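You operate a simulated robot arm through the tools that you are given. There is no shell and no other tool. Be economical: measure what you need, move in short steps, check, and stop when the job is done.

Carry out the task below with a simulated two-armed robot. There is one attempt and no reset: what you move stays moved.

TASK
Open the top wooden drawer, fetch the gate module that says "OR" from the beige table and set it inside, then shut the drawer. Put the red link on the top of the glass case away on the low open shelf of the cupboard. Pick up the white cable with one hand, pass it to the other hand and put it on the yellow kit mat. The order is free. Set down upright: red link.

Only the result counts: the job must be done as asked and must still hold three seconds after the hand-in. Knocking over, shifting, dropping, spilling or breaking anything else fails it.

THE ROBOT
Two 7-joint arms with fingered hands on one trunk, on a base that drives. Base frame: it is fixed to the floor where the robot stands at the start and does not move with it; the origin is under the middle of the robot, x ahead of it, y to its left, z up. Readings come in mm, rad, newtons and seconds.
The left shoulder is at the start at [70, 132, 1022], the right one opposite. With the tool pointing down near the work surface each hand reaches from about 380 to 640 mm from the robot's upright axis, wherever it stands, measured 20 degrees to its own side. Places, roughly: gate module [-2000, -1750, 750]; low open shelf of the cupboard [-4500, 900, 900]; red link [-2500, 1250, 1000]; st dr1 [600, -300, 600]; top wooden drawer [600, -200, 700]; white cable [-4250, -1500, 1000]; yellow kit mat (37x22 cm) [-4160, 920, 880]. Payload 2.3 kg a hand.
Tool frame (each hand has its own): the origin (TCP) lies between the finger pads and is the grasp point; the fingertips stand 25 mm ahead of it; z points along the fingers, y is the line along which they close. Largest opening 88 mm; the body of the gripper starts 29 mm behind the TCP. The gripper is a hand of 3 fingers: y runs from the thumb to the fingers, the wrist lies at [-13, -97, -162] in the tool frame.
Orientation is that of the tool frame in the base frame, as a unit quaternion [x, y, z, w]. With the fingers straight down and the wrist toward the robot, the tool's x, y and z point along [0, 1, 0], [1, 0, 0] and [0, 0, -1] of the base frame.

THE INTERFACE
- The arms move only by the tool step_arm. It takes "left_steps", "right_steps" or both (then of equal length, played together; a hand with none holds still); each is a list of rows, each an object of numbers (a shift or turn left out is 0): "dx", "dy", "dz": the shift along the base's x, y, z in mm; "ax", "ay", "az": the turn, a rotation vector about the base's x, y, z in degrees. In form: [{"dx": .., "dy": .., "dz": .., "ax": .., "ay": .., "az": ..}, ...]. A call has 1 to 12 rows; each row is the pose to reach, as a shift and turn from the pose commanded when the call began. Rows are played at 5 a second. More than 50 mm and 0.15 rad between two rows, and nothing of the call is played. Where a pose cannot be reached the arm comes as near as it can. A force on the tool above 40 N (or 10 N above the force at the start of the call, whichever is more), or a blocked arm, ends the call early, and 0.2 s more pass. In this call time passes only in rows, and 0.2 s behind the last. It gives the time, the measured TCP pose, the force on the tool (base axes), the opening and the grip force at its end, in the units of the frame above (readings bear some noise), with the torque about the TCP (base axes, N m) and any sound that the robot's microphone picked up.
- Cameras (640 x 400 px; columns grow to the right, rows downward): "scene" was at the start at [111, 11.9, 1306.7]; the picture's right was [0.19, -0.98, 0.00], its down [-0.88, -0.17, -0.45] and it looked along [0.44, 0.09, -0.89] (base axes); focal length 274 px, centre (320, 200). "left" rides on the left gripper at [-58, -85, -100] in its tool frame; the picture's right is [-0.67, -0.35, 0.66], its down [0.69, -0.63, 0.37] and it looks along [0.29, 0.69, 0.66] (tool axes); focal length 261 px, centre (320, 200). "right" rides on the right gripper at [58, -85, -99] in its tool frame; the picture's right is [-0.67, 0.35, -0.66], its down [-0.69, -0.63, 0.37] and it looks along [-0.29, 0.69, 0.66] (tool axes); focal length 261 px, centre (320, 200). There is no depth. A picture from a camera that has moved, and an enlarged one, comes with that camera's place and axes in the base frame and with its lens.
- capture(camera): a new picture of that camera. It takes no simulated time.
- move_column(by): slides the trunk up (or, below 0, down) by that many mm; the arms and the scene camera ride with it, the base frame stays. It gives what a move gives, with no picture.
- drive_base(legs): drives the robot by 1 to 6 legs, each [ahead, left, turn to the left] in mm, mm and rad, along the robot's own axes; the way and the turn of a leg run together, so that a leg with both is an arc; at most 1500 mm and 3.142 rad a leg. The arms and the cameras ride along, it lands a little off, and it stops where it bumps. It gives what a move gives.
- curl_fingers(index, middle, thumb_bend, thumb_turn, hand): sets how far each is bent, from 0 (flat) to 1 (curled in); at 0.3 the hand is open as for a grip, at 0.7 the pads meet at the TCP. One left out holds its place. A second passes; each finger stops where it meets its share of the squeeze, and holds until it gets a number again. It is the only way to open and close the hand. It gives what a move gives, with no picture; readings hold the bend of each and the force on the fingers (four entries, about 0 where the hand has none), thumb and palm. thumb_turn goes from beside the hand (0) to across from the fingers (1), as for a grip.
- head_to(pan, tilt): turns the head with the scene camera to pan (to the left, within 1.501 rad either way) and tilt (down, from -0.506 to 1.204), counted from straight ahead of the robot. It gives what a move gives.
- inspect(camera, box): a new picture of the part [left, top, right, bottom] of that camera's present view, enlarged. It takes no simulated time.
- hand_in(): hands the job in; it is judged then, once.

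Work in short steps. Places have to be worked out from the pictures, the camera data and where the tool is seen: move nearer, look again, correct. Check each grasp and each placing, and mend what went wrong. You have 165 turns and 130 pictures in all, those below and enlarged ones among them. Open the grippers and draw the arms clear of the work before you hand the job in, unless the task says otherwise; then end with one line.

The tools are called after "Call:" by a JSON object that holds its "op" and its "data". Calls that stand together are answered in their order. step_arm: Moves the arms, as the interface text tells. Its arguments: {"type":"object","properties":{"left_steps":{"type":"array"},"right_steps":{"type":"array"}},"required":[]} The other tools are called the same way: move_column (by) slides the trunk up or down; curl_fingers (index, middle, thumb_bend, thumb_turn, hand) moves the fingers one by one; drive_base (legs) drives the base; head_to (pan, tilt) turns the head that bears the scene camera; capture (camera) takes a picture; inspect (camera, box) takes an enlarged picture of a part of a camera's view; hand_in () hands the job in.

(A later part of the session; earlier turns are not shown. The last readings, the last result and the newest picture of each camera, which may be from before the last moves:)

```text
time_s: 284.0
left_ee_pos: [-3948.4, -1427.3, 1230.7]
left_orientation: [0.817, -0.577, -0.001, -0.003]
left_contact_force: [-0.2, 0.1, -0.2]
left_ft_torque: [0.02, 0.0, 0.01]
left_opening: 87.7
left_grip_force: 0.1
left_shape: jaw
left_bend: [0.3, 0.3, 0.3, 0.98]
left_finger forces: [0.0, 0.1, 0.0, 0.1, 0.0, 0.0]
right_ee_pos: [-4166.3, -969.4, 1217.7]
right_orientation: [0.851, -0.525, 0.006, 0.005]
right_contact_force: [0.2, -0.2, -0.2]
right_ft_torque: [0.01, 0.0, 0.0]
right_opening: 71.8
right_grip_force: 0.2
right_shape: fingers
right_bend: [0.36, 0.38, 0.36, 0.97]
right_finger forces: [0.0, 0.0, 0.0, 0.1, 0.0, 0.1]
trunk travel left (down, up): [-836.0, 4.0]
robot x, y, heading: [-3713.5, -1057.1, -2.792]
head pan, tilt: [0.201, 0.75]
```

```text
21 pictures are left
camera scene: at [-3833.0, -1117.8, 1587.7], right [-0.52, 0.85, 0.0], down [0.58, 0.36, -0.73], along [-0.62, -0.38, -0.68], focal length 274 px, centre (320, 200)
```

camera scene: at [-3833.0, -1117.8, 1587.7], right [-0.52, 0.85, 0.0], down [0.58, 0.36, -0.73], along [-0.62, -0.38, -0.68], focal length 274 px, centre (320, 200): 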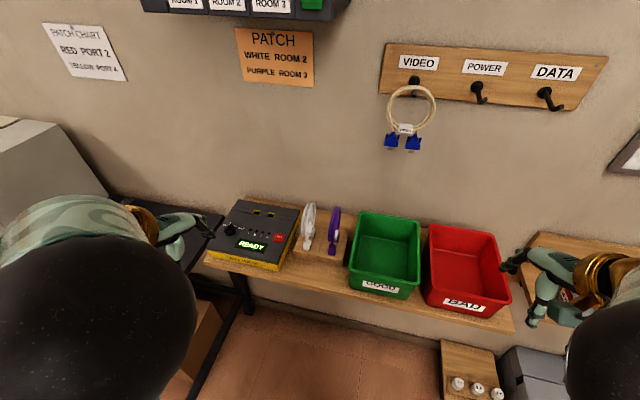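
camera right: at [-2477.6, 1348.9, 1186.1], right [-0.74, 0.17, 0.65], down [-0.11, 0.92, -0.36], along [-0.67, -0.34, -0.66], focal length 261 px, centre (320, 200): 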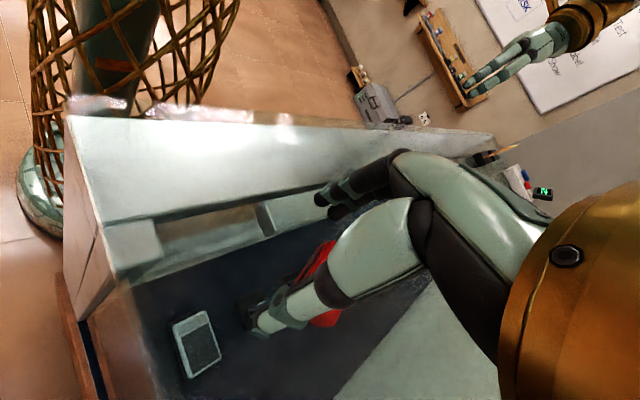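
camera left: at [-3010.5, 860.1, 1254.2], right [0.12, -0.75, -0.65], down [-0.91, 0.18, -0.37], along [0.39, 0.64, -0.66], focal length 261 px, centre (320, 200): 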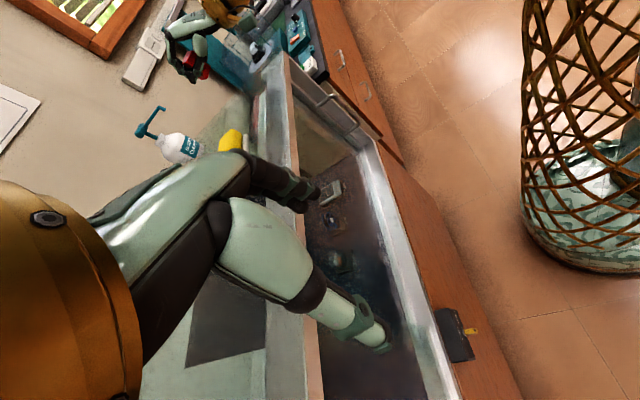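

The loops stand edge-on to me: the white one's top is about (-4261,-1411,1078), purple ~45 mm to its right. I yaw the left hand −90° to pinch the loop sideways, retract the right a little, and drive closer.

Call:
{"op": "step_arm", "data": {"left_steps": [{"az": -8.2}, {"az": -16.4}, {"az": -24.5}, {"az": -32.7}, {"az": -40.9}, {"az": -49.1}, {"az": -57.3}, {"az": -65.5}, {"az": -73.6}, {"az": -81.8}, {"az": -90}], "right_steps": [{"dx": 7, "dy": 3}, {"dx": 14, "dy": 5}, {"dx": 20, "dy": 8}, {"dx": 27, "dy": 10}, {"dx": 34, "dy": 13}, {"dx": 41, "dy": 15}, {"dx": 48, "dy": 18}, {"dx": 55, "dy": 20}, {"dx": 61, "dy": 23}, {"dx": 68, "dy": 25}, {"dx": 75, "dy": 28}]}}

Call:
{"op": "drive_base", "data": {"legs": [[130, 0, 0]]}}

Call:
{"op": "curl_fingers", "data": {"hand": "left", "index": 0.5, "middle": 0.5, "thumb_bend": 0.5}}

```text
time_s: 286.4
left_ee_pos: [-3949.5, -1428.4, 1230.1]
left_orientation: [-0.169, 0.986, 0.0, 0.002]
left_contact_force: [0.2, -0.5, -0.1]
left_ft_torque: [0.01, 0.02, 0.02]
left_opening: 87.7
left_grip_force: 0.0
left_shape: jaw
left_bend: [0.3, 0.3, 0.3, 0.98]
left_finger forces: [0.0, 0.1, 0.0, 0.1, 0.1, 0.0]
right_ee_pos: [-4092.9, -942.5, 1217.1]
right_orientation: [0.852, -0.524, 0.007, 0.005]
right_contact_force: [1.1, 0.8, -0.2]
right_ft_torque: [-0.03, -0.06, 0.0]
right_opening: 71.9
right_grip_force: 0.1
right_shape: fingers
right_bend: [0.36, 0.38, 0.36, 0.97]
right_finger forces: [0.1, 0.1, 0.0, 0.0, 0.1, 0.0]
trunk travel left (down, up): [-836.0, 4.0]
robot x, y, heading: [-3714.9, -1062.3, -2.792]
head pan, tilt: [0.201, 0.75]
```

```text
time_s: 287.6
left_ee_pos: [-4066.7, -1471.0, 1232.6]
left_orientation: [-0.17, 0.985, -0.001, 0.001]
left_contact_force: [0.1, -0.6, 0.0]
left_ft_torque: [0.0, -0.01, -0.01]
left_opening: 87.6
left_grip_force: 0.0
left_shape: jaw
left_bend: [0.3, 0.3, 0.3, 0.98]
left_finger forces: [0.0, 0.0, 0.1, 0.1, 0.0, 0.0]
right_ee_pos: [-4209.4, -984.0, 1218.0]
right_orientation: [0.851, -0.525, 0.006, 0.007]
right_contact_force: [0.3, 0.1, -0.3]
right_ft_torque: [-0.03, -0.03, -0.02]
right_opening: 72.0
right_grip_force: 0.2
right_shape: fingers
right_bend: [0.36, 0.38, 0.36, 0.97]
right_finger forces: [0.0, 0.1, 0.1, 0.0, 0.0, 0.1]
trunk travel left (down, up): [-836.0, 4.0]
robot x, y, heading: [-3835.1, -1101.5, -2.792]
head pan, tilt: [0.201, 0.75]
```

```text
time_s: 288.6
left_ee_pos: [-4070.5, -1472.4, 1230.7]
left_orientation: [-0.17, 0.985, 0.001, 0.003]
left_contact_force: [-1.0, 0.0, 0.1]
left_ft_torque: [-0.01, 0.01, 0.05]
left_opening: 42.0
left_grip_force: 0.0
left_shape: fingers
left_bend: [0.5, 0.5, 0.5, 0.98]
left_finger forces: [0.0, 0.0, 0.0, 0.0, 0.0, 0.0]
right_ee_pos: [-4214.9, -987.2, 1216.8]
right_orientation: [0.851, -0.525, 0.008, 0.005]
right_contact_force: [0.5, 0.4, -0.1]
right_ft_torque: [0.0, -0.02, 0.01]
right_opening: 71.7
right_grip_force: 0.0
right_shape: fingers
right_bend: [0.36, 0.38, 0.36, 0.97]
right_finger forces: [0.1, 0.0, 0.0, 0.1, 0.0, 0.0]
trunk travel left (down, up): [-836.0, 4.0]
robot x, y, heading: [-3833.6, -1100.3, -2.789]
head pan, tilt: [0.201, 0.75]
```

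Now I bring the left hand above the white loop at a safe height and look with both cameras.

Call:
{"op": "step_arm", "data": {"left_steps": [{"dx": -38, "dy": 12}, {"dx": -76, "dy": 24}, {"dx": -114, "dy": 36, "dz": -15}, {"dx": -152, "dy": 48, "dz": -35}, {"dx": -191, "dy": 61, "dz": -60}]}}

Call:
{"op": "capture", "data": {"camera": "left"}}

Call:
{"op": "inspect", "data": {"camera": "scene", "box": [230, 160, 410, 310]}}

```text
time_s: 289.8
left_ee_pos: [-4246.7, -1409.2, 1170.2]
left_orientation: [-0.171, 0.985, 0.002, 0.004]
left_contact_force: [-0.1, 0.5, 0.1]
left_ft_torque: [-0.02, 0.01, -0.01]
left_opening: 41.9
left_grip_force: 0.0
left_shape: fingers
left_bend: [0.5, 0.5, 0.5, 0.98]
left_finger forces: [0.0, 0.1, 0.1, 0.0, 0.1, 0.1]
left hand out of reach, approached as far as the arm can: row 5
right_ee_pos: [-4215.9, -987.6, 1215.8]
right_orientation: [0.851, -0.525, 0.007, 0.004]
right_contact_force: [0.3, -0.2, -0.5]
right_ft_torque: [0.06, -0.02, 0.01]
right_opening: 71.6
right_grip_force: 0.0
right_shape: fingers
right_bend: [0.36, 0.38, 0.36, 0.97]
right_finger forces: [0.0, 0.1, 0.1, 0.1, 0.0, 0.1]
trunk travel left (down, up): [-836.0, 4.0]
robot x, y, heading: [-3829.8, -1102.0, -2.789]
head pan, tilt: [0.201, 0.75]
```

```text
20 pictures are left
camera left: at [-4164.1, -1469.4, 1268.9], right [0.75, -0.1, -0.65], down [-0.43, -0.82, -0.37], along [-0.5, 0.56, -0.66], focal length 261 px, centre (320, 200)
```

left: 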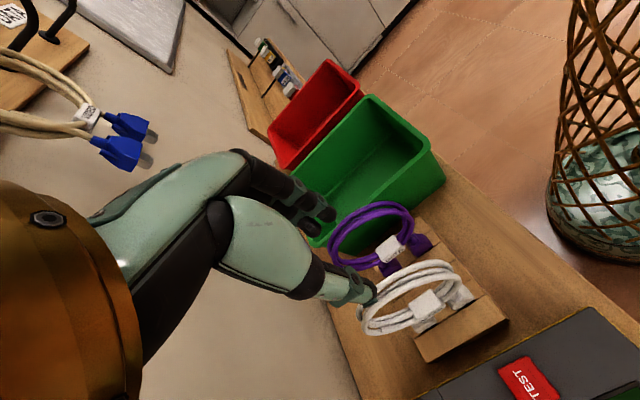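

```text
2.67 times, centred on (320, 235) of scene
camera zoom: at [-3955.9, -1163.9, 1587.5], right [-0.52, 0.85, 0.0], down [0.58, 0.36, -0.73], along [-0.62, -0.38, -0.68], focal length 731 px, centre (320, 107)
```

zoom: 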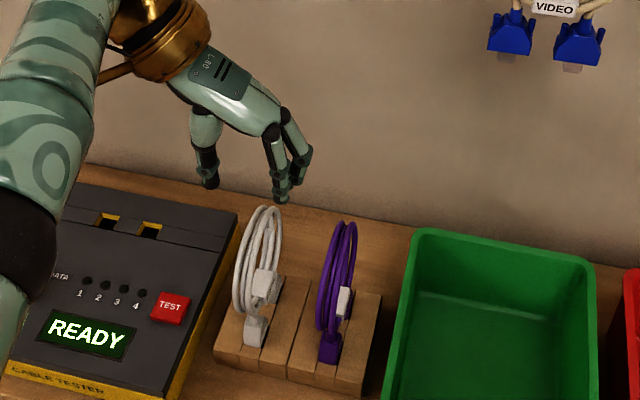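

Triangulated: loop top at (-4276,-1412,1080). I nudge the base 30 mm, correct, and descend around the loop top.

Call:
{"op": "drive_base", "data": {"legs": [[30, 0, 0]]}}

Call:
{"op": "step_arm", "data": {"left_steps": [{"dx": -3, "dy": 5, "dz": -25}, {"dx": -3, "dy": 5, "dz": -50}, {"dx": -3, "dy": 5, "dz": -70}]}}

Call:
{"op": "inspect", "data": {"camera": "scene", "box": [250, 170, 390, 290]}}

```text
time_s: 290.7
left_ee_pos: [-4267.1, -1416.3, 1174.2]
left_orientation: [-0.171, 0.985, -0.001, -0.001]
left_contact_force: [0.2, -0.3, 0.1]
left_ft_torque: [-0.04, 0.06, 0.01]
left_opening: 42.2
left_grip_force: 0.0
left_shape: fingers
left_bend: [0.5, 0.5, 0.5, 0.98]
left_finger forces: [0.0, 0.0, 0.0, 0.1, 0.1, 0.1]
right_ee_pos: [-4235.4, -993.5, 1218.5]
right_orientation: [0.851, -0.525, 0.006, 0.008]
right_contact_force: [0.3, 0.7, -0.3]
right_ft_torque: [0.01, 0.02, -0.01]
right_opening: 71.7
right_grip_force: 0.1
right_shape: fingers
right_bend: [0.36, 0.38, 0.36, 0.97]
right_finger forces: [0.0, 0.0, 0.1, 0.0, 0.1, 0.0]
trunk travel left (down, up): [-836.0, 4.0]
robot x, y, heading: [-3859.5, -1108.8, -2.794]
head pan, tilt: [0.201, 0.75]
```

```text
time_s: 291.5
left_ee_pos: [-4276.5, -1412.6, 1102.1]
left_orientation: [-0.169, 0.986, -0.001, 0.002]
left_contact_force: [-0.8, -0.7, 0.2]
left_ft_torque: [0.0, -0.01, -0.03]
left_opening: 42.3
left_grip_force: 0.1
left_shape: fingers
left_bend: [0.5, 0.5, 0.5, 0.98]
left_finger forces: [0.0, 0.0, 0.0, 0.1, 0.0, 0.0]
right_ee_pos: [-4241.7, -995.5, 1217.2]
right_orientation: [0.851, -0.525, 0.007, 0.006]
right_contact_force: [0.1, 0.3, 0.1]
right_ft_torque: [-0.02, 0.01, -0.02]
right_opening: 72.0
right_grip_force: 0.1
right_shape: fingers
right_bend: [0.36, 0.38, 0.36, 0.97]
right_finger forces: [0.0, 0.0, 0.0, 0.1, 0.0, 0.0]
trunk travel left (down, up): [-836.0, 4.0]
robot x, y, heading: [-3859.9, -1110.9, -2.796]
head pan, tilt: [0.201, 0.75]
```

```text
3.33 times, centred on (320, 230) of scene
camera zoom: at [-3980.9, -1171.7, 1587.8], right [-0.52, 0.85, 0.0], down [0.58, 0.36, -0.73], along [-0.62, -0.38, -0.68], focal length 914 px, centre (320, 100)
```

zoom: 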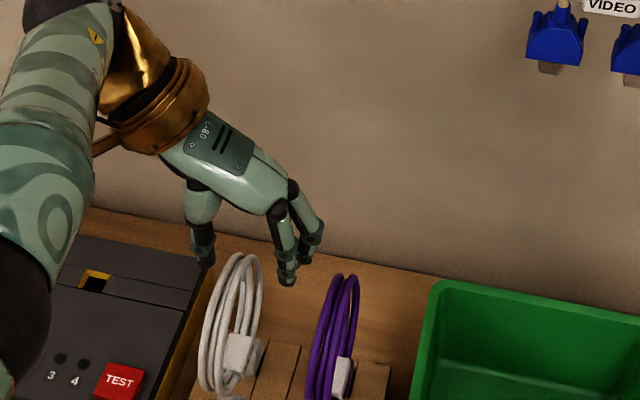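

The loop's apex is slightly nearer than my TCP, at about (-4261,-1418). I correct and descend the rest, then look.

Call:
{"op": "step_arm", "data": {"left_steps": [{"dx": 13, "dy": -4}, {"dx": 13, "dy": -4, "dz": -12}, {"dx": 13, "dy": -4, "dz": -24}, {"dx": 13, "dy": -4, "dz": -36}]}}

Call:
{"op": "inspect", "data": {"camera": "scene", "box": [250, 170, 390, 290]}}

Call:
{"op": "inspect", "data": {"camera": "left", "box": [240, 140, 500, 360]}}

```text
time_s: 292.5
left_ee_pos: [-4263.0, -1416.4, 1065.0]
left_orientation: [-0.17, 0.986, 0.0, 0.002]
left_contact_force: [-0.4, -0.8, 0.8]
left_ft_torque: [0.03, -0.02, -0.05]
left_opening: 42.3
left_grip_force: 0.1
left_shape: fingers
left_bend: [0.5, 0.5, 0.5, 0.98]
left_finger forces: [0.1, 0.1, 0.1, 0.0, 0.0, 0.0]
right_ee_pos: [-4241.4, -995.9, 1217.7]
right_orientation: [0.852, -0.524, 0.007, 0.005]
right_contact_force: [0.2, 0.0, 0.1]
right_ft_torque: [-0.03, 0.01, -0.01]
right_opening: 71.8
right_grip_force: 0.1
right_shape: fingers
right_bend: [0.36, 0.38, 0.36, 0.97]
right_finger forces: [0.0, 0.1, 0.0, 0.0, 0.1, 0.0]
trunk travel left (down, up): [-836.0, 4.0]
robot x, y, heading: [-3863.6, -1112.8, -2.792]
head pan, tilt: [0.201, 0.75]
```

```text
3.33 times, centred on (320, 230) of scene
camera zoom: at [-3982.0, -1172.1, 1587.7], right [-0.52, 0.85, 0.0], down [0.58, 0.36, -0.73], along [-0.62, -0.38, -0.68], focal length 914 px, centre (320, 100)
```

zoom: 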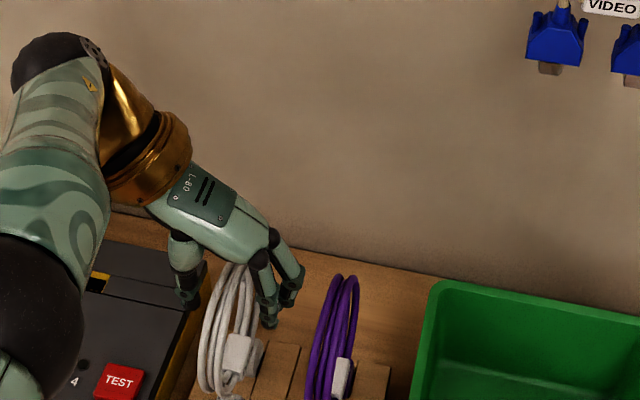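

```text
1.82 times, centred on (370, 250) of left
camera zoom: at [-4181.0, -1477.5, 1164.2], right [0.75, -0.1, -0.65], down [-0.43, -0.82, -0.37], along [-0.5, 0.56, -0.66], focal length 474 px, centre (229, 109)
```

zoom: 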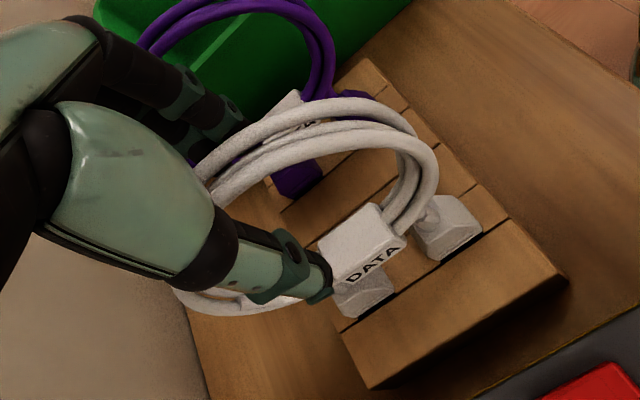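

The loop passes between the fingers and the thumb. I close the left hand.

Call:
{"op": "curl_fingers", "data": {"hand": "left", "index": 0.72, "middle": 0.72, "thumb_bend": 0.72}}

Call:
{"op": "step_arm", "data": {"left_steps": [{"dz": 12}, {"dz": 30}, {"dz": 50}]}}

Call:
{"op": "inspect", "data": {"camera": "left", "box": [240, 140, 500, 360]}}

```text
time_s: 293.5
left_ee_pos: [-4263.6, -1418.3, 1066.5]
left_orientation: [-0.171, 0.985, -0.001, 0.003]
left_contact_force: [-0.4, -0.2, 0.6]
left_ft_torque: [-0.02, 0.01, 0.01]
left_opening: 0.0
left_grip_force: 0.9
left_shape: fingers
left_bend: [0.72, 0.72, 0.71, 0.98]
left_finger forces: [0.8, 0.1, 0.0, 0.1, 0.8, 0.0]
right_ee_pos: [-4242.1, -996.2, 1217.8]
right_orientation: [0.851, -0.525, 0.007, 0.004]
right_contact_force: [-0.5, -0.6, 0.6]
right_ft_torque: [0.02, -0.01, -0.01]
right_opening: 71.7
right_grip_force: 0.0
right_shape: fingers
right_bend: [0.36, 0.38, 0.36, 0.97]
right_finger forces: [0.1, 0.1, 0.0, 0.0, 0.0, 0.1]
trunk travel left (down, up): [-836.0, 4.0]
robot x, y, heading: [-3861.3, -1108.9, -2.79]
head pan, tilt: [0.201, 0.75]
```

```text
time_s: 294.3
left_ee_pos: [-4263.1, -1416.7, 1116.4]
left_orientation: [-0.171, 0.985, 0.0, 0.002]
left_contact_force: [-0.2, 0.3, -0.1]
left_ft_torque: [0.01, -0.04, -0.06]
left_opening: 0.1
left_grip_force: 0.4
left_shape: fingers
left_bend: [0.72, 0.72, 0.71, 0.98]
left_finger forces: [0.9, 0.1, 0.0, 0.1, 0.8, 0.0]
right_ee_pos: [-4242.2, -995.7, 1215.9]
right_orientation: [0.852, -0.524, 0.008, 0.006]
right_contact_force: [0.1, -0.1, -0.5]
right_ft_torque: [0.02, -0.01, -0.04]
right_opening: 71.6
right_grip_force: 0.1
right_shape: fingers
right_bend: [0.36, 0.38, 0.36, 0.97]
right_finger forces: [0.0, 0.0, 0.0, 0.1, 0.1, 0.1]
trunk travel left (down, up): [-836.0, 4.0]
robot x, y, heading: [-3864.4, -1112.8, -2.793]
head pan, tilt: [0.201, 0.75]
```

```text
1.82 times, centred on (370, 250) of left
camera zoom: at [-4181.4, -1477.1, 1215.0], right [0.75, -0.1, -0.65], down [-0.43, -0.82, -0.37], along [-0.5, 0.56, -0.66], focal length 474 px, centre (229, 109)
```

zoom: 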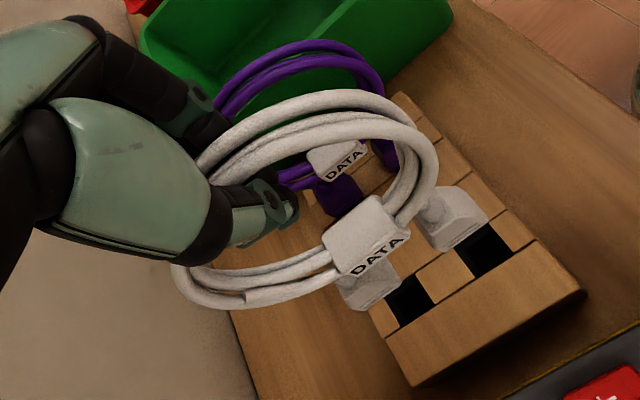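

The cable is lifted out, hooked securely in the closed left hand. I raise it more and back away from the shelf.

Call:
{"op": "step_arm", "data": {"left_steps": [{"dz": 35}, {"dz": 70}, {"dz": 100}]}}

Call:
{"op": "drive_base", "data": {"legs": [[-450, 0, 0]]}}

Call:
{"op": "step_arm", "data": {"right_steps": [{"az": 8.3}, {"az": 16.6}, {"az": 24.9}, {"az": 33.2}, {"az": 41.5}, {"az": 49.8}, {"az": 58.1}, {"az": 66.4}, {"az": 74.7}, {"az": 83}]}}

```text
time_s: 295.1
left_ee_pos: [-4262.6, -1416.8, 1216.2]
left_orientation: [-0.17, 0.985, 0.0, 0.004]
left_contact_force: [-0.5, 0.2, 0.5]
left_ft_torque: [-0.03, -0.01, 0.02]
left_opening: 0.0
left_grip_force: 1.2
left_shape: fingers
left_bend: [0.72, 0.72, 0.71, 0.98]
left_finger forces: [0.9, 0.1, 0.1, 0.0, 0.8, 0.0]
right_ee_pos: [-4241.0, -997.9, 1217.7]
right_orientation: [0.851, -0.525, 0.008, 0.005]
right_contact_force: [-1.2, -0.1, -0.9]
right_ft_torque: [0.01, -0.01, -0.01]
right_opening: 71.8
right_grip_force: 0.0
right_shape: fingers
right_bend: [0.36, 0.38, 0.36, 0.97]
right_finger forces: [0.0, 0.0, 0.0, 0.1, 0.0, 0.0]
trunk travel left (down, up): [-836.0, 4.0]
robot x, y, heading: [-3866.4, -1112.4, -2.789]
head pan, tilt: [0.201, 0.75]
```

```text
time_s: 297.7
left_ee_pos: [-3855.8, -1269.0, 1215.8]
left_orientation: [-0.174, 0.985, 0.0, 0.003]
left_contact_force: [0.8, -0.3, -1.1]
left_ft_torque: [0.02, 0.0, -0.03]
left_opening: 0.0
left_grip_force: 0.6
left_shape: fingers
left_bend: [0.72, 0.72, 0.71, 0.98]
left_finger forces: [0.8, 0.2, 0.0, 0.1, 0.8, 0.0]
right_ee_pos: [-3836.7, -849.6, 1216.1]
right_orientation: [0.853, -0.523, 0.008, 0.004]
right_contact_force: [0.2, 0.0, -0.3]
right_ft_torque: [-0.02, 0.0, 0.01]
right_opening: 71.8
right_grip_force: 0.0
right_shape: fingers
right_bend: [0.36, 0.38, 0.36, 0.97]
right_finger forces: [0.0, 0.0, 0.0, 0.0, 0.0, 0.1]
trunk travel left (down, up): [-836.0, 4.0]
robot x, y, heading: [-3454.4, -961.2, -2.785]
head pan, tilt: [0.201, 0.75]
```

```text
time_s: 299.9
left_ee_pos: [-3852.9, -1268.4, 1215.7]
left_orientation: [-0.173, 0.985, 0.0, 0.003]
left_contact_force: [-0.1, -0.5, -1.2]
left_ft_torque: [0.01, -0.02, 0.0]
left_opening: 0.0
left_grip_force: 1.8
left_shape: fingers
left_bend: [0.72, 0.72, 0.71, 0.98]
left_finger forces: [0.9, 0.2, 0.0, 0.1, 0.8, 0.0]
right_ee_pos: [-3834.4, -848.4, 1217.8]
right_orientation: [0.985, 0.175, 0.01, -0.001]
right_contact_force: [-0.2, 0.3, 0.4]
right_ft_torque: [0.0, 0.03, 0.0]
right_opening: 71.8
right_grip_force: 0.0
right_shape: fingers
right_bend: [0.36, 0.38, 0.36, 0.97]
right_finger forces: [0.0, 0.0, 0.0, 0.0, 0.0, 0.0]
trunk travel left (down, up): [-836.0, 4.0]
robot x, y, heading: [-3455.1, -959.7, -2.782]
head pan, tilt: [0.201, 0.75]
```

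Both hands are set up. I bring the left hand (with the cable) toward the centre and pitch the right hand up ~50° with its closing axis sideways.

Call:
{"op": "step_arm", "data": {"left_steps": [{"dx": -7, "dy": 20}, {"dx": -15, "dy": 40}, {"dx": -22, "dy": 60}, {"dx": -30, "dy": 80}, {"dx": -37, "dy": 100}, {"dx": -45, "dy": 120}], "right_steps": [{"dx": -4, "dy": -1, "dz": -6, "ax": -2.9, "ay": 7.8}, {"dx": -8, "dy": -3, "dz": -13, "ax": -5.9, "ay": 15.6}, {"dx": -12, "dy": -5, "dz": -19, "ax": -8.8, "ay": 23.4}, {"dx": -16, "dy": -6, "dz": -25, "ax": -11.7, "ay": 31.2}, {"dx": -19, "dy": -7, "dz": -32, "ax": -14.7, "ay": 39}, {"dx": -23, "dy": -9, "dz": -38, "ax": -17.6, "ay": 46.8}]}}

Call:
{"op": "head_to", "data": {"pan": 0.0, "tilt": 0.8}}

Call:
{"op": "capture", "data": {"camera": "scene"}}

```text
time_s: 301.3
left_ee_pos: [-3898.7, -1147.9, 1216.6]
left_orientation: [-0.173, 0.985, -0.002, 0.003]
left_contact_force: [0.8, 0.8, -0.2]
left_ft_torque: [0.0, 0.0, 0.01]
left_opening: 0.0
left_grip_force: 0.8
left_shape: fingers
left_bend: [0.72, 0.72, 0.71, 0.98]
left_finger forces: [0.9, 0.2, 0.1, 0.1, 0.9, 0.0]
right_ee_pos: [-3857.9, -856.0, 1180.2]
right_orientation: [0.896, 0.158, -0.407, 0.077]
right_contact_force: [-0.3, 0.5, -0.3]
right_ft_torque: [0.02, -0.02, 0.03]
right_opening: 71.8
right_grip_force: 0.0
right_shape: fingers
right_bend: [0.36, 0.38, 0.36, 0.97]
right_finger forces: [0.0, 0.0, 0.0, 0.0, 0.0, 0.1]
trunk travel left (down, up): [-836.0, 4.0]
robot x, y, heading: [-3452.5, -957.6, -2.783]
head pan, tilt: [0.201, 0.75]
```

```text
time_s: 302.1
left_ee_pos: [-3897.0, -1148.2, 1218.5]
left_orientation: [-0.172, 0.985, -0.001, 0.003]
left_contact_force: [0.2, -0.7, -0.7]
left_ft_torque: [0.01, 0.01, -0.02]
left_opening: 0.0
left_grip_force: 0.8
left_shape: fingers
left_bend: [0.72, 0.72, 0.71, 0.98]
left_finger forces: [0.9, 0.1, 0.0, 0.1, 0.8, 0.0]
right_ee_pos: [-3857.9, -856.6, 1179.9]
right_orientation: [0.897, 0.159, -0.406, 0.077]
right_contact_force: [1.4, -0.6, -0.8]
right_ft_torque: [0.01, 0.01, -0.01]
right_opening: 71.9
right_grip_force: 0.1
right_shape: fingers
right_bend: [0.36, 0.38, 0.36, 0.97]
right_finger forces: [0.0, 0.1, 0.0, 0.0, 0.0, 0.1]
trunk travel left (down, up): [-836.0, 4.0]
robot x, y, heading: [-3453.0, -963.0, -2.785]
head pan, tilt: [0.0, 0.799]
```

```text
14 pictures are left
camera scene: at [-3578.7, -1006.1, 1583.7], right [-0.35, 0.94, 0.0], down [0.67, 0.25, -0.7], along [-0.65, -0.24, -0.72], focal length 274 px, centre (320, 200)
```

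scene: 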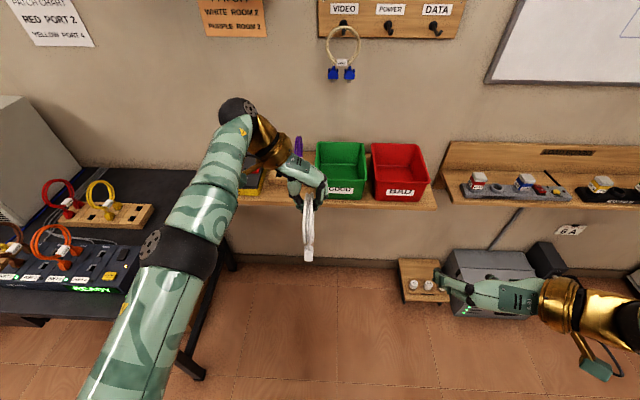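

The ring hangs edge-on at l≈18; its near strand is at f≈435, z≈1180. I slide the right hand over in line with it, short of it, and look.

Call:
{"op": "step_arm", "data": {"right_steps": [{"dx": 15, "dy": -40}, {"dx": 30, "dy": -81}, {"dx": 45, "dy": -121}, {"dx": 60, "dy": -162}, {"dx": 75, "dy": -202}, {"dx": 90, "dy": -243}]}}

Call:
{"op": "capture", "data": {"camera": "right"}}

```text
time_s: 303.5
left_ee_pos: [-3896.6, -1148.9, 1218.2]
left_orientation: [-0.173, 0.985, 0.0, 0.002]
left_contact_force: [0.8, -0.6, -0.4]
left_ft_torque: [0.0, -0.01, 0.0]
left_opening: 0.1
left_grip_force: 0.7
left_shape: fingers
left_bend: [0.72, 0.72, 0.71, 0.98]
left_finger forces: [1.1, 0.2, 0.0, 0.0, 0.8, 0.1]
right_ee_pos: [-3766.5, -1099.9, 1177.4]
right_orientation: [0.896, 0.159, -0.407, 0.075]
right_contact_force: [0.0, -0.5, 0.3]
right_ft_torque: [0.03, 0.01, 0.02]
right_opening: 71.6
right_grip_force: 0.1
right_shape: fingers
right_bend: [0.36, 0.38, 0.36, 0.97]
right_finger forces: [0.0, 0.1, 0.1, 0.0, 0.0, 0.0]
right hand out of reach, approached as far as the arm can: row 2, 3, 4, 5
trunk travel left (down, up): [-836.0, 4.0]
robot x, y, heading: [-3453.1, -962.4, -2.784]
head pan, tilt: [0.0, 0.799]
```

```text
13 pictures are left
camera right: at [-3691.2, -979.8, 1198.8], right [0.17, -0.3, 0.94], down [-0.9, 0.34, 0.27], along [-0.4, -0.89, -0.21], focal length 261 px, centre (320, 200)
```

right: 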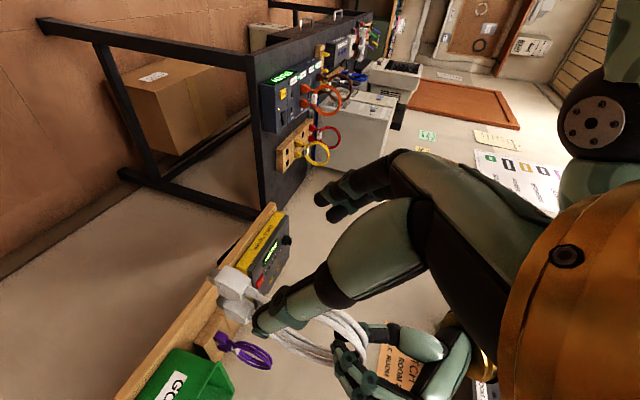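

The ring's near strand is at f≈441, z≈1172, centred in the right hand's opening. I move forward 95 mm and close the right hand.

Call:
{"op": "step_arm", "data": {"right_steps": [{"dx": -30, "dy": -11, "dz": -1}, {"dx": -60, "dy": -22, "dz": -2}, {"dx": -88, "dy": -33, "dz": -3}]}}

Call:
{"op": "curl_fingers", "data": {"hand": "right", "index": 0.72, "middle": 0.72, "thumb_bend": 0.72}}

Call:
{"op": "capture", "data": {"camera": "right"}}

```text
time_s: 304.3
left_ee_pos: [-3897.9, -1148.7, 1217.6]
left_orientation: [-0.172, 0.985, 0.0, 0.003]
left_contact_force: [0.1, -0.2, -1.1]
left_ft_torque: [-0.02, 0.04, 0.01]
left_opening: 0.0
left_grip_force: 1.0
left_shape: fingers
left_bend: [0.72, 0.72, 0.71, 0.98]
left_finger forces: [0.8, 0.1, 0.0, 0.1, 0.8, 0.0]
right_ee_pos: [-3858.7, -1131.7, 1174.6]
right_orientation: [0.897, 0.158, -0.407, 0.076]
right_contact_force: [-0.4, -0.1, 0.0]
right_ft_torque: [0.01, 0.01, 0.03]
right_opening: 71.8
right_grip_force: 0.0
right_shape: fingers
right_bend: [0.36, 0.38, 0.36, 0.97]
right_finger forces: [0.0, 0.0, 0.0, 0.0, 0.0, 0.0]
trunk travel left (down, up): [-836.0, 4.0]
robot x, y, heading: [-3450.7, -959.1, -2.786]
head pan, tilt: [0.0, 0.799]
```

```text
time_s: 305.3
left_ee_pos: [-3897.7, -1149.3, 1217.4]
left_orientation: [-0.174, 0.985, 0.0, 0.004]
left_contact_force: [0.6, 0.5, -2.0]
left_ft_torque: [-0.03, 0.03, 0.0]
left_opening: 0.0
left_grip_force: 1.3
left_shape: fingers
left_bend: [0.72, 0.72, 0.71, 0.97]
left_finger forces: [1.0, 0.9, 0.1, 0.0, 0.9, 0.0]
right_ee_pos: [-3856.4, -1132.4, 1176.2]
right_orientation: [0.896, 0.158, -0.408, 0.077]
right_contact_force: [-1.4, -0.3, 1.4]
right_ft_torque: [-0.01, -0.01, 0.0]
right_opening: 0.0
right_grip_force: 2.1
right_shape: fingers
right_bend: [0.72, 0.72, 0.71, 0.98]
right_finger forces: [2.5, 0.0, 0.0, 0.1, 2.5, 0.0]
trunk travel left (down, up): [-836.0, 4.0]
robot x, y, heading: [-3452.9, -960.3, -2.788]
head pan, tilt: [0.0, 0.799]
```

```text
12 pictures are left
camera right: at [-3780.5, -1012.1, 1196.0], right [0.17, -0.3, 0.94], down [-0.9, 0.34, 0.27], along [-0.4, -0.89, -0.21], focal length 261 px, centre (320, 200)
```

right: 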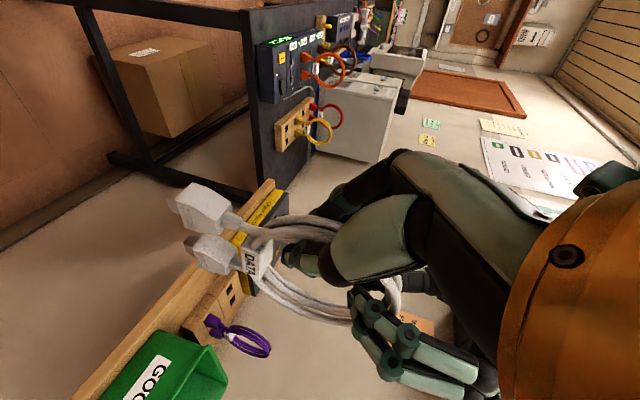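

The right hand has the near strand (its closed loop passes inside the ring). I squeeze slightly, then open the left hand and lift it away.

Call:
{"op": "curl_fingers", "data": {"hand": "right", "index": 0.76, "middle": 0.76, "thumb_bend": 0.76}}

Call:
{"op": "curl_fingers", "data": {"hand": "left", "index": 0.35, "middle": 0.35, "thumb_bend": 0.35}}

Call:
{"op": "step_arm", "data": {"left_steps": [{"dz": 25}, {"dz": 55}, {"dz": 85}, {"dx": 10, "dy": -30, "dz": 100}, {"dx": 25, "dy": -70, "dz": 100}, {"dx": 40, "dy": -110, "dz": 100}]}}

Call:
{"op": "capture", "data": {"camera": "right"}}

```text
time_s: 306.3
left_ee_pos: [-3897.7, -1149.9, 1218.3]
left_orientation: [-0.174, 0.985, -0.001, 0.003]
left_contact_force: [1.4, 0.7, -2.0]
left_ft_torque: [0.05, 0.01, 0.03]
left_opening: 0.0
left_grip_force: 1.6
left_shape: fingers
left_bend: [0.72, 0.72, 0.71, 0.97]
left_finger forces: [1.0, 1.7, 0.0, 0.1, 0.9, 0.0]
right_ee_pos: [-3856.7, -1132.0, 1175.2]
right_orientation: [0.896, 0.159, -0.407, 0.076]
right_contact_force: [-1.9, -1.4, 1.8]
right_ft_torque: [0.02, 0.02, 0.02]
right_opening: 0.0
right_grip_force: 0.5
right_shape: fingers
right_bend: [0.75, 0.76, 0.72, 0.98]
right_finger forces: [0.1, 0.0, 0.1, 0.0, 0.7, 0.1]
trunk travel left (down, up): [-836.0, 4.0]
robot x, y, heading: [-3453.9, -957.3, -2.786]
head pan, tilt: [0.0, 0.799]
```

```text
time_s: 307.3
left_ee_pos: [-3897.3, -1149.3, 1217.6]
left_orientation: [-0.173, 0.985, 0.0, 0.003]
left_contact_force: [-0.5, -0.1, -0.1]
left_ft_torque: [0.03, 0.03, 0.0]
left_opening: 73.6
left_grip_force: 0.1
left_shape: fingers
left_bend: [0.35, 0.35, 0.35, 0.97]
left_finger forces: [0.1, 0.1, 0.1, 0.0, 0.0, 0.0]
right_ee_pos: [-3857.7, -1131.3, 1174.7]
right_orientation: [0.897, 0.159, -0.406, 0.076]
right_contact_force: [0.7, 0.6, -1.1]
right_ft_torque: [-0.02, 0.0, 0.07]
right_opening: 0.0
right_grip_force: 0.5
right_shape: fingers
right_bend: [0.75, 0.76, 0.72, 0.97]
right_finger forces: [0.0, 0.6, 0.0, 0.1, 0.0, 0.0]
trunk travel left (down, up): [-836.0, 4.0]
robot x, y, heading: [-3458.1, -961.2, -2.786]
head pan, tilt: [0.0, 0.799]
```

```text
time_s: 308.7
left_ee_pos: [-3833.2, -1238.6, 1309.3]
left_orientation: [-0.172, 0.985, 0.0, 0.002]
left_contact_force: [0.9, 0.7, 0.5]
left_ft_torque: [-0.02, -0.01, 0.0]
left_opening: 74.0
left_grip_force: 0.0
left_shape: fingers
left_bend: [0.35, 0.35, 0.35, 0.97]
left_finger forces: [0.1, 0.0, 0.0, 0.0, 0.1, 0.1]
left hand out of reach, approached as far as the arm can: row 1, 2, 3, 4, 5, 6
right_ee_pos: [-3857.2, -1133.0, 1174.2]
right_orientation: [0.896, 0.159, -0.407, 0.077]
right_contact_force: [-0.1, -0.2, -1.1]
right_ft_torque: [0.0, -0.02, -0.03]
right_opening: 0.0
right_grip_force: 0.0
right_shape: fingers
right_bend: [0.75, 0.76, 0.72, 0.97]
right_finger forces: [0.0, 0.6, 0.1, 0.0, 0.1, 0.0]
trunk travel left (down, up): [-836.0, 4.0]
robot x, y, heading: [-3452.0, -955.6, -2.787]
head pan, tilt: [0.0, 0.799]
```

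```text
11 pictures are left
camera right: at [-3780.0, -1013.3, 1196.0], right [0.17, -0.3, 0.94], down [-0.9, 0.34, 0.27], along [-0.4, -0.89, -0.21], focal length 261 px, centre (320, 200)
```

right: 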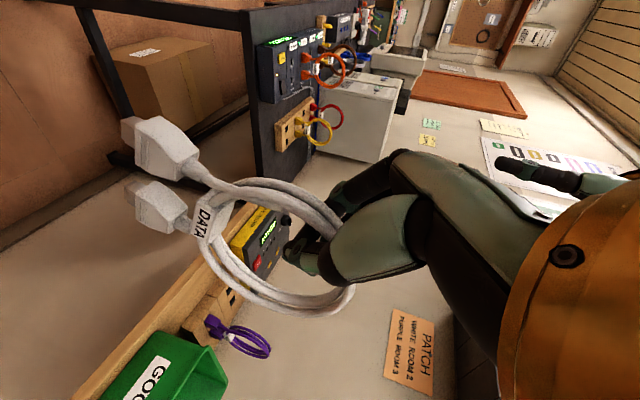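

Handover done: the cable hangs from the closed right hand. I tuck the left hand in, then turn and drive to the cupboard.

Call:
{"op": "step_arm", "data": {"left_steps": [{"dx": 38, "dy": 0, "dz": -20}, {"dx": 76, "dy": 0, "dz": -40}, {"dx": 114, "dy": 0, "dz": -60}, {"dx": 150, "dy": 0, "dz": -80}]}}

Call:
{"op": "drive_base", "data": {"legs": [[0, 0, -1.597], [643, 62, 0], [643, 62, 0]]}}

Call:
{"op": "move_column", "data": {"by": -130}}

Call:
{"op": "capture", "data": {"camera": "scene"}}

```text
time_s: 309.7
left_ee_pos: [-3823.0, -1272.3, 1288.7]
left_orientation: [-0.173, 0.985, -0.001, 0.003]
left_contact_force: [0.1, 0.3, 0.2]
left_ft_torque: [0.0, 0.0, -0.02]
left_opening: 73.9
left_grip_force: 0.1
left_shape: fingers
left_bend: [0.35, 0.35, 0.35, 0.97]
left_finger forces: [0.0, 0.0, 0.1, 0.0, 0.1, 0.0]
left hand out of reach, approached as far as the arm can: row 1, 2, 3, 4
right_ee_pos: [-3856.6, -1132.2, 1174.5]
right_orientation: [0.896, 0.158, -0.407, 0.077]
right_contact_force: [0.4, 0.0, -0.2]
right_ft_torque: [-0.01, -0.02, 0.02]
right_opening: 0.0
right_grip_force: 0.0
right_shape: fingers
right_bend: [0.75, 0.76, 0.72, 0.97]
right_finger forces: [0.0, 0.7, 0.0, 0.1, 0.1, 0.0]
trunk travel left (down, up): [-836.0, 4.0]
robot x, y, heading: [-3453.2, -962.0, -2.783]
head pan, tilt: [0.0, 0.799]
```

```text
time_s: 320.2
left_ee_pos: [-4279.4, 573.4, 1289.9]
left_orientation: [0.587, 0.809, -0.001, 0.001]
left_contact_force: [-0.3, 0.8, -0.3]
left_ft_torque: [0.0, 0.0, 0.01]
left_opening: 74.0
left_grip_force: 0.1
left_shape: fingers
left_bend: [0.35, 0.35, 0.35, 0.97]
left_finger forces: [0.0, 0.0, 0.1, 0.0, 0.0, 0.0]
right_ee_pos: [-4136.6, 602.5, 1175.5]
right_orientation: [0.738, -0.533, -0.338, -0.239]
right_contact_force: [0.2, 0.0, 0.4]
right_ft_torque: [-0.02, 0.01, 0.0]
right_opening: 0.0
right_grip_force: 0.4
right_shape: fingers
right_bend: [0.75, 0.76, 0.72, 0.97]
right_finger forces: [0.0, 0.7, 0.1, 0.1, 0.1, 0.0]
trunk travel left (down, up): [-836.0, 4.0]
robot x, y, heading: [-3979.3, 196.3, 1.896]
head pan, tilt: [0.0, 0.799]
```

```text
time_s: 321.8
left_ee_pos: [-4278.2, 573.9, 1160.3]
left_orientation: [0.587, 0.809, -0.003, 0.002]
left_contact_force: [1.1, -0.2, -0.7]
left_ft_torque: [0.0, -0.02, 0.02]
left_opening: 73.9
left_grip_force: 0.1
left_shape: fingers
left_bend: [0.35, 0.35, 0.35, 0.97]
left_finger forces: [0.1, 0.1, 0.1, 0.0, 0.0, 0.0]
right_ee_pos: [-4137.5, 603.3, 1045.1]
right_orientation: [0.737, -0.534, -0.338, -0.239]
right_contact_force: [-0.4, -0.3, -0.8]
right_ft_torque: [-0.02, -0.01, 0.03]
right_opening: 0.2
right_grip_force: 0.3
right_shape: fingers
right_bend: [0.75, 0.76, 0.72, 0.97]
right_finger forces: [0.1, 0.8, 0.0, 0.0, 0.0, 0.0]
trunk travel left (down, up): [-706.0, 134.0]
robot x, y, heading: [-3978.6, 194.4, 1.896]
head pan, tilt: [0.0, 0.799]
```

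```text
10 pictures are left
camera scene: at [-4021.6, 320.3, 1453.7], right [0.95, 0.32, 0.0], down [0.23, -0.68, -0.7], along [-0.22, 0.66, -0.72], focal length 274 px, centre (320, 200)
```

scene: 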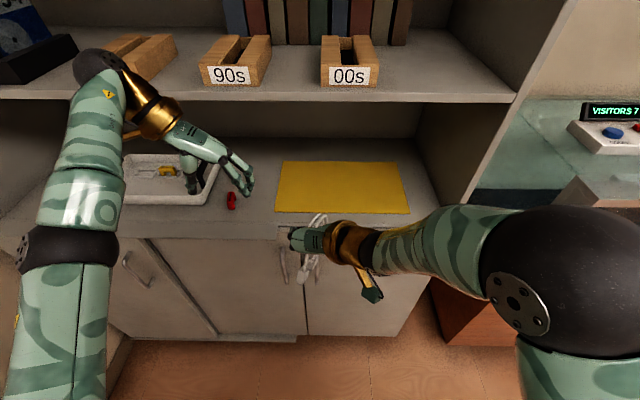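

The left arm is near-straight again and in the way of driving in. I bend it: yaw clockwise while pulling back and down.

Call:
{"op": "step_arm", "data": {"left_steps": [{"dx": 12, "dy": -20, "dz": -10, "az": -8}, {"dx": 24, "dy": -40, "dz": -20, "az": -16}, {"dx": 36, "dy": -60, "dz": -30, "az": -24}, {"dx": 48, "dy": -80, "dz": -40, "az": -32}, {"dx": 60, "dy": -100, "dz": -50, "az": -40}, {"dx": 72, "dy": -120, "dz": -60, "az": -48}, {"dx": 80, "dy": -140, "dz": -70, "az": -56}]}}

```text
time_s: 323.4
left_ee_pos: [-4196.6, 432.5, 1090.5]
left_orientation: [0.898, 0.439, -0.001, 0.001]
left_contact_force: [-0.6, 0.0, -0.7]
left_ft_torque: [-0.02, 0.0, -0.02]
left_opening: 74.2
left_grip_force: 0.0
left_shape: fingers
left_bend: [0.35, 0.35, 0.35, 0.98]
left_finger forces: [0.0, 0.1, 0.0, 0.0, 0.0, 0.0]
left hand out of reach, approached as far as the arm can: row 1, 2
right_ee_pos: [-4135.9, 603.3, 1044.7]
right_orientation: [0.737, -0.533, -0.339, -0.239]
right_contact_force: [0.4, 0.3, -0.9]
right_ft_torque: [0.01, -0.02, 0.0]
right_opening: 0.2
right_grip_force: 0.4
right_shape: fingers
right_bend: [0.75, 0.76, 0.72, 0.97]
right_finger forces: [0.1, 0.8, 0.0, 0.1, 0.0, 0.1]
trunk travel left (down, up): [-706.0, 134.0]
robot x, y, heading: [-3980.4, 197.1, 1.898]
head pan, tilt: [0.0, 0.799]
```

The left arm is bent again. I unwind its yaw by 60° and lower it so it stays clear of the shelf.

Call:
{"op": "step_arm", "data": {"left_steps": [{"dz": -15, "az": 8.4}, {"dz": -30, "az": 16.8}, {"dz": -45, "az": 25.2}, {"dz": -60, "az": 33.6}, {"dz": -75, "az": 42}, {"dz": -90, "az": 50.4}, {"dz": -100, "az": 58.8}]}}

```text
time_s: 325.0
left_ee_pos: [-4197.3, 434.5, 990.8]
left_orientation: [0.563, 0.826, -0.002, 0.004]
left_contact_force: [-0.2, -0.2, 0.1]
left_ft_torque: [0.0, 0.04, 0.0]
left_opening: 74.3
left_grip_force: 0.1
left_shape: fingers
left_bend: [0.35, 0.35, 0.35, 0.98]
left_finger forces: [0.0, 0.0, 0.0, 0.0, 0.1, 0.1]
right_ee_pos: [-4137.5, 603.1, 1044.1]
right_orientation: [0.738, -0.533, -0.339, -0.239]
right_contact_force: [0.8, -0.4, -1.2]
right_ft_torque: [0.01, 0.01, 0.01]
right_opening: 0.0
right_grip_force: 0.0
right_shape: fingers
right_bend: [0.75, 0.76, 0.72, 0.97]
right_finger forces: [0.1, 0.7, 0.0, 0.0, 0.0, 0.0]
trunk travel left (down, up): [-706.0, 134.0]
robot x, y, heading: [-3977.8, 195.1, 1.893]
head pan, tilt: [0.0, 0.799]
```

Now I drive in 210 mm and extend the right hand so the cable hangs above the mat.

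Call:
{"op": "drive_base", "data": {"legs": [[205, 0, 0]]}}

Call:
{"op": "step_arm", "data": {"right_steps": [{"dx": 13, "dy": 33}, {"dx": 26, "dy": 66}, {"dx": 38, "dy": 100}, {"dx": 51, "dy": 133}]}}

Call:
{"op": "capture", "data": {"camera": "scene"}}

```text
time_s: 326.6
left_ee_pos: [-4260.6, 632.2, 991.4]
left_orientation: [0.567, 0.824, 0.002, 0.003]
left_contact_force: [-0.6, -0.4, -0.8]
left_ft_torque: [0.0, 0.0, 0.01]
left_opening: 74.1
left_grip_force: 0.0
left_shape: fingers
left_bend: [0.35, 0.35, 0.35, 0.98]
left_finger forces: [0.0, 0.0, 0.0, 0.1, 0.0, 0.0]
right_ee_pos: [-4199.5, 800.7, 1046.1]
right_orientation: [0.736, -0.534, -0.339, -0.241]
right_contact_force: [0.1, -0.3, -1.5]
right_ft_torque: [-0.03, -0.01, -0.04]
right_opening: 0.1
right_grip_force: 0.2
right_shape: fingers
right_bend: [0.75, 0.76, 0.72, 0.97]
right_finger forces: [0.0, 0.5, 0.0, 0.0, 0.0, 0.0]
trunk travel left (down, up): [-706.0, 134.0]
robot x, y, heading: [-4042.4, 395.6, 1.891]
head pan, tilt: [0.0, 0.799]
```

```text
time_s: 327.6
left_ee_pos: [-4260.2, 626.5, 992.5]
left_orientation: [0.567, 0.824, 0.005, 0.002]
left_contact_force: [-0.4, 0.1, -0.2]
left_ft_torque: [0.02, 0.04, 0.01]
left_opening: 74.1
left_grip_force: 0.0
left_shape: fingers
left_bend: [0.35, 0.35, 0.35, 0.98]
left_finger forces: [0.1, 0.1, 0.1, 0.0, 0.0, 0.0]
right_ee_pos: [-4147.4, 923.5, 1043.2]
right_orientation: [0.736, -0.535, -0.337, -0.24]
right_contact_force: [-0.3, 0.4, -1.9]
right_ft_torque: [-0.04, 0.0, 0.02]
right_opening: 0.1
right_grip_force: 0.4
right_shape: fingers
right_bend: [0.75, 0.76, 0.72, 0.97]
right_finger forces: [0.0, 0.6, 0.1, 0.0, 0.1, 0.0]
trunk travel left (down, up): [-706.0, 134.0]
robot x, y, heading: [-4044.4, 390.7, 1.895]
head pan, tilt: [0.0, 0.799]
```

```text
9 pictures are left
camera scene: at [-4084.3, 505.6, 1453.7], right [0.95, 0.31, 0.0], down [0.22, -0.68, -0.7], along [-0.22, 0.67, -0.71], focal length 274 px, centre (320, 200)
```

scene: 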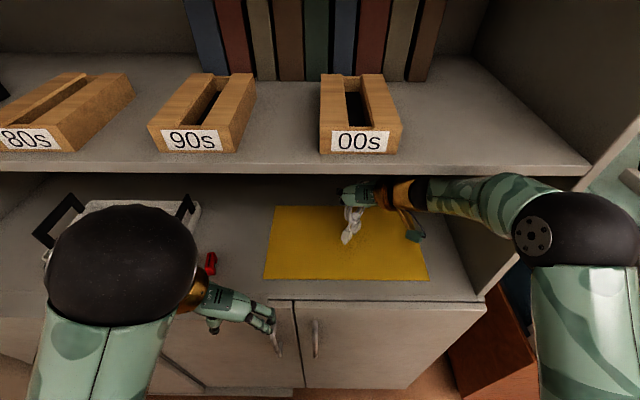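

The cable hangs over the mat's centre. I lower it until it rests on the mat.

Call:
{"op": "step_arm", "data": {"right_steps": [{"dz": -25}, {"dz": -45}, {"dz": -65}, {"dz": -80}, {"dz": -95}, {"dz": -108}]}}

Call:
{"op": "inspect", "data": {"camera": "scene", "box": [240, 180, 460, 320]}}

```text
time_s: 329.0
left_ee_pos: [-4258.1, 630.0, 993.5]
left_orientation: [0.567, 0.824, 0.005, 0.002]
left_contact_force: [0.1, 0.8, 0.1]
left_ft_torque: [-0.01, -0.02, -0.01]
left_opening: 74.3
left_grip_force: 0.0
left_shape: fingers
left_bend: [0.35, 0.35, 0.35, 0.98]
left_finger forces: [0.0, 0.0, 0.0, 0.0, 0.0, 0.0]
right_ee_pos: [-4145.6, 936.5, 952.2]
right_orientation: [0.728, -0.535, -0.35, -0.246]
right_contact_force: [10.2, 0.1, 30.2]
right_ft_torque: [-0.19, -0.3, 0.05]
right_opening: 0.2
right_grip_force: 13.9
right_shape: fingers
right_bend: [0.75, 0.76, 0.72, 1.0]
right_finger forces: [6.4, 0.0, 0.1, 0.1, 18.7, 3.5]
trunk travel left (down, up): [-706.0, 134.0]
robot x, y, heading: [-4043.7, 394.2, 1.881]
head pan, tilt: [0.0, 0.799]
stopped in row 6 (right hand): the force on the tool passed its limit at 48 N (the readings are from after the stop); the commanded pose is now the measured one
```

```text
2.86 times, centred on (350, 250) of scene
camera zoom: at [-4081.5, 511.4, 1454.7], right [0.95, 0.31, 0.0], down [0.22, -0.68, -0.7], along [-0.22, 0.67, -0.71], focal length 783 px, centre (234, 57)
```

zoom: 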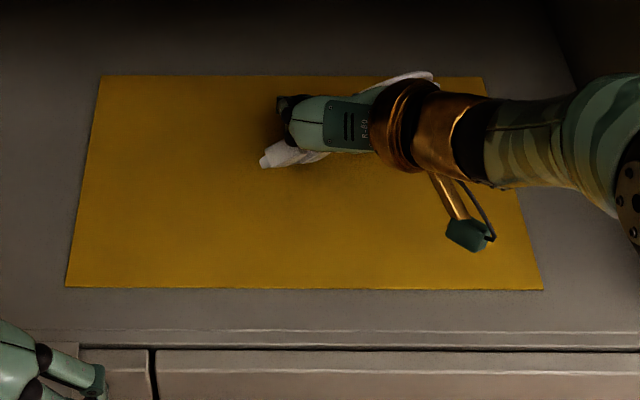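

Contact is firm and the ring leans toward the mat's back edge. I rise 30 mm, shift 65 mm toward me, and lower lightly again.

Call:
{"op": "step_arm", "data": {"right_steps": [{"dz": 15}, {"dz": 32}, {"dx": 10, "dy": -32, "dz": 35}, {"dx": 18, "dy": -62, "dz": 35}, {"dx": 10, "dy": -65, "dz": 22}, {"dx": 10, "dy": -65, "dz": 12}]}}

Call:
{"op": "inspect", "data": {"camera": "scene", "box": [240, 180, 460, 320]}}

```text
time_s: 330.4
left_ee_pos: [-4259.8, 632.9, 992.2]
left_orientation: [0.568, 0.823, 0.003, 0.004]
left_contact_force: [-0.2, -0.1, 0.3]
left_ft_torque: [0.02, 0.01, -0.01]
left_opening: 74.1
left_grip_force: 0.1
left_shape: fingers
left_bend: [0.35, 0.35, 0.35, 0.98]
left_finger forces: [0.1, 0.0, 0.0, 0.0, 0.0, 0.1]
right_ee_pos: [-4138.7, 871.4, 956.5]
right_orientation: [0.731, -0.535, -0.347, -0.245]
right_contact_force: [0.4, 1.2, 3.4]
right_ft_torque: [0.0, 0.07, -0.01]
right_opening: 0.3
right_grip_force: 2.8
right_shape: fingers
right_bend: [0.75, 0.76, 0.72, 0.99]
right_finger forces: [3.8, 0.0, 0.0, 0.1, 0.6, 1.0]
trunk travel left (down, up): [-706.0, 134.0]
robot x, y, heading: [-4043.5, 395.0, 1.885]
head pan, tilt: [0.0, 0.799]
```

```text
2.86 times, centred on (350, 250) of scene
camera zoom: at [-4084.9, 515.8, 1454.0], right [0.95, 0.31, 0.0], down [0.22, -0.68, -0.7], along [-0.22, 0.66, -0.72], focal length 783 px, centre (234, 57)
```

zoom: 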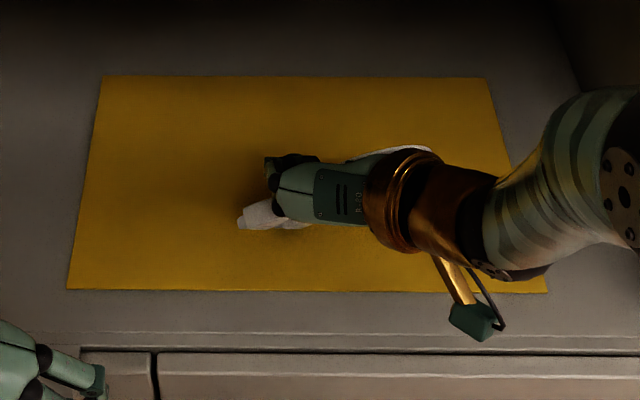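

The cable is within the mat. I open the right hand and look.

Call:
{"op": "curl_fingers", "data": {"hand": "right", "index": 0.25, "middle": 0.25, "thumb_bend": 0.25}}

Call:
{"op": "capture", "data": {"camera": "right"}}

```text
time_s: 331.4
left_ee_pos: [-4259.0, 633.8, 991.3]
left_orientation: [0.568, 0.823, 0.002, 0.004]
left_contact_force: [0.3, 0.5, -0.6]
left_ft_torque: [0.04, 0.01, 0.0]
left_opening: 73.9
left_grip_force: 0.1
left_shape: fingers
left_bend: [0.35, 0.35, 0.35, 0.98]
left_finger forces: [0.1, 0.0, 0.0, 0.0, 0.1, 0.1]
right_ee_pos: [-4140.3, 871.3, 957.1]
right_orientation: [0.732, -0.535, -0.345, -0.243]
right_contact_force: [-0.4, 0.0, -0.2]
right_ft_torque: [-0.02, 0.06, 0.0]
right_opening: 94.0
right_grip_force: 0.0
right_shape: fingers
right_bend: [0.25, 0.25, 0.25, 0.98]
right_finger forces: [0.1, 0.0, 0.0, 0.0, 0.4, 0.0]
trunk travel left (down, up): [-706.0, 134.0]
robot x, y, heading: [-4041.8, 396.7, 1.888]
head pan, tilt: [0.0, 0.799]
```

```text
6 pictures are left
camera right: at [-4024.5, 791.0, 975.1], right [-0.3, -0.17, 0.94], down [0.38, 0.88, 0.28], along [-0.88, 0.44, -0.2], focal length 261 px, centre (320, 200)
```

right: 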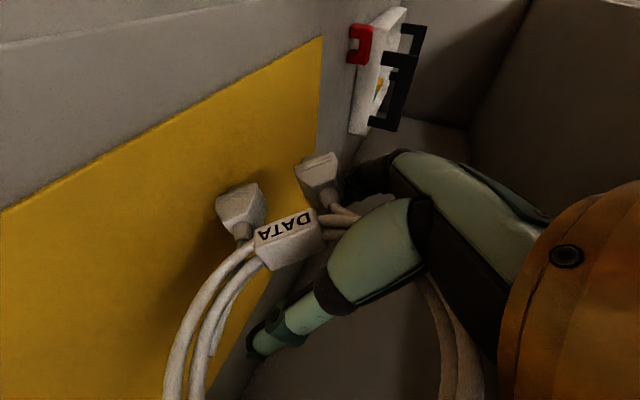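

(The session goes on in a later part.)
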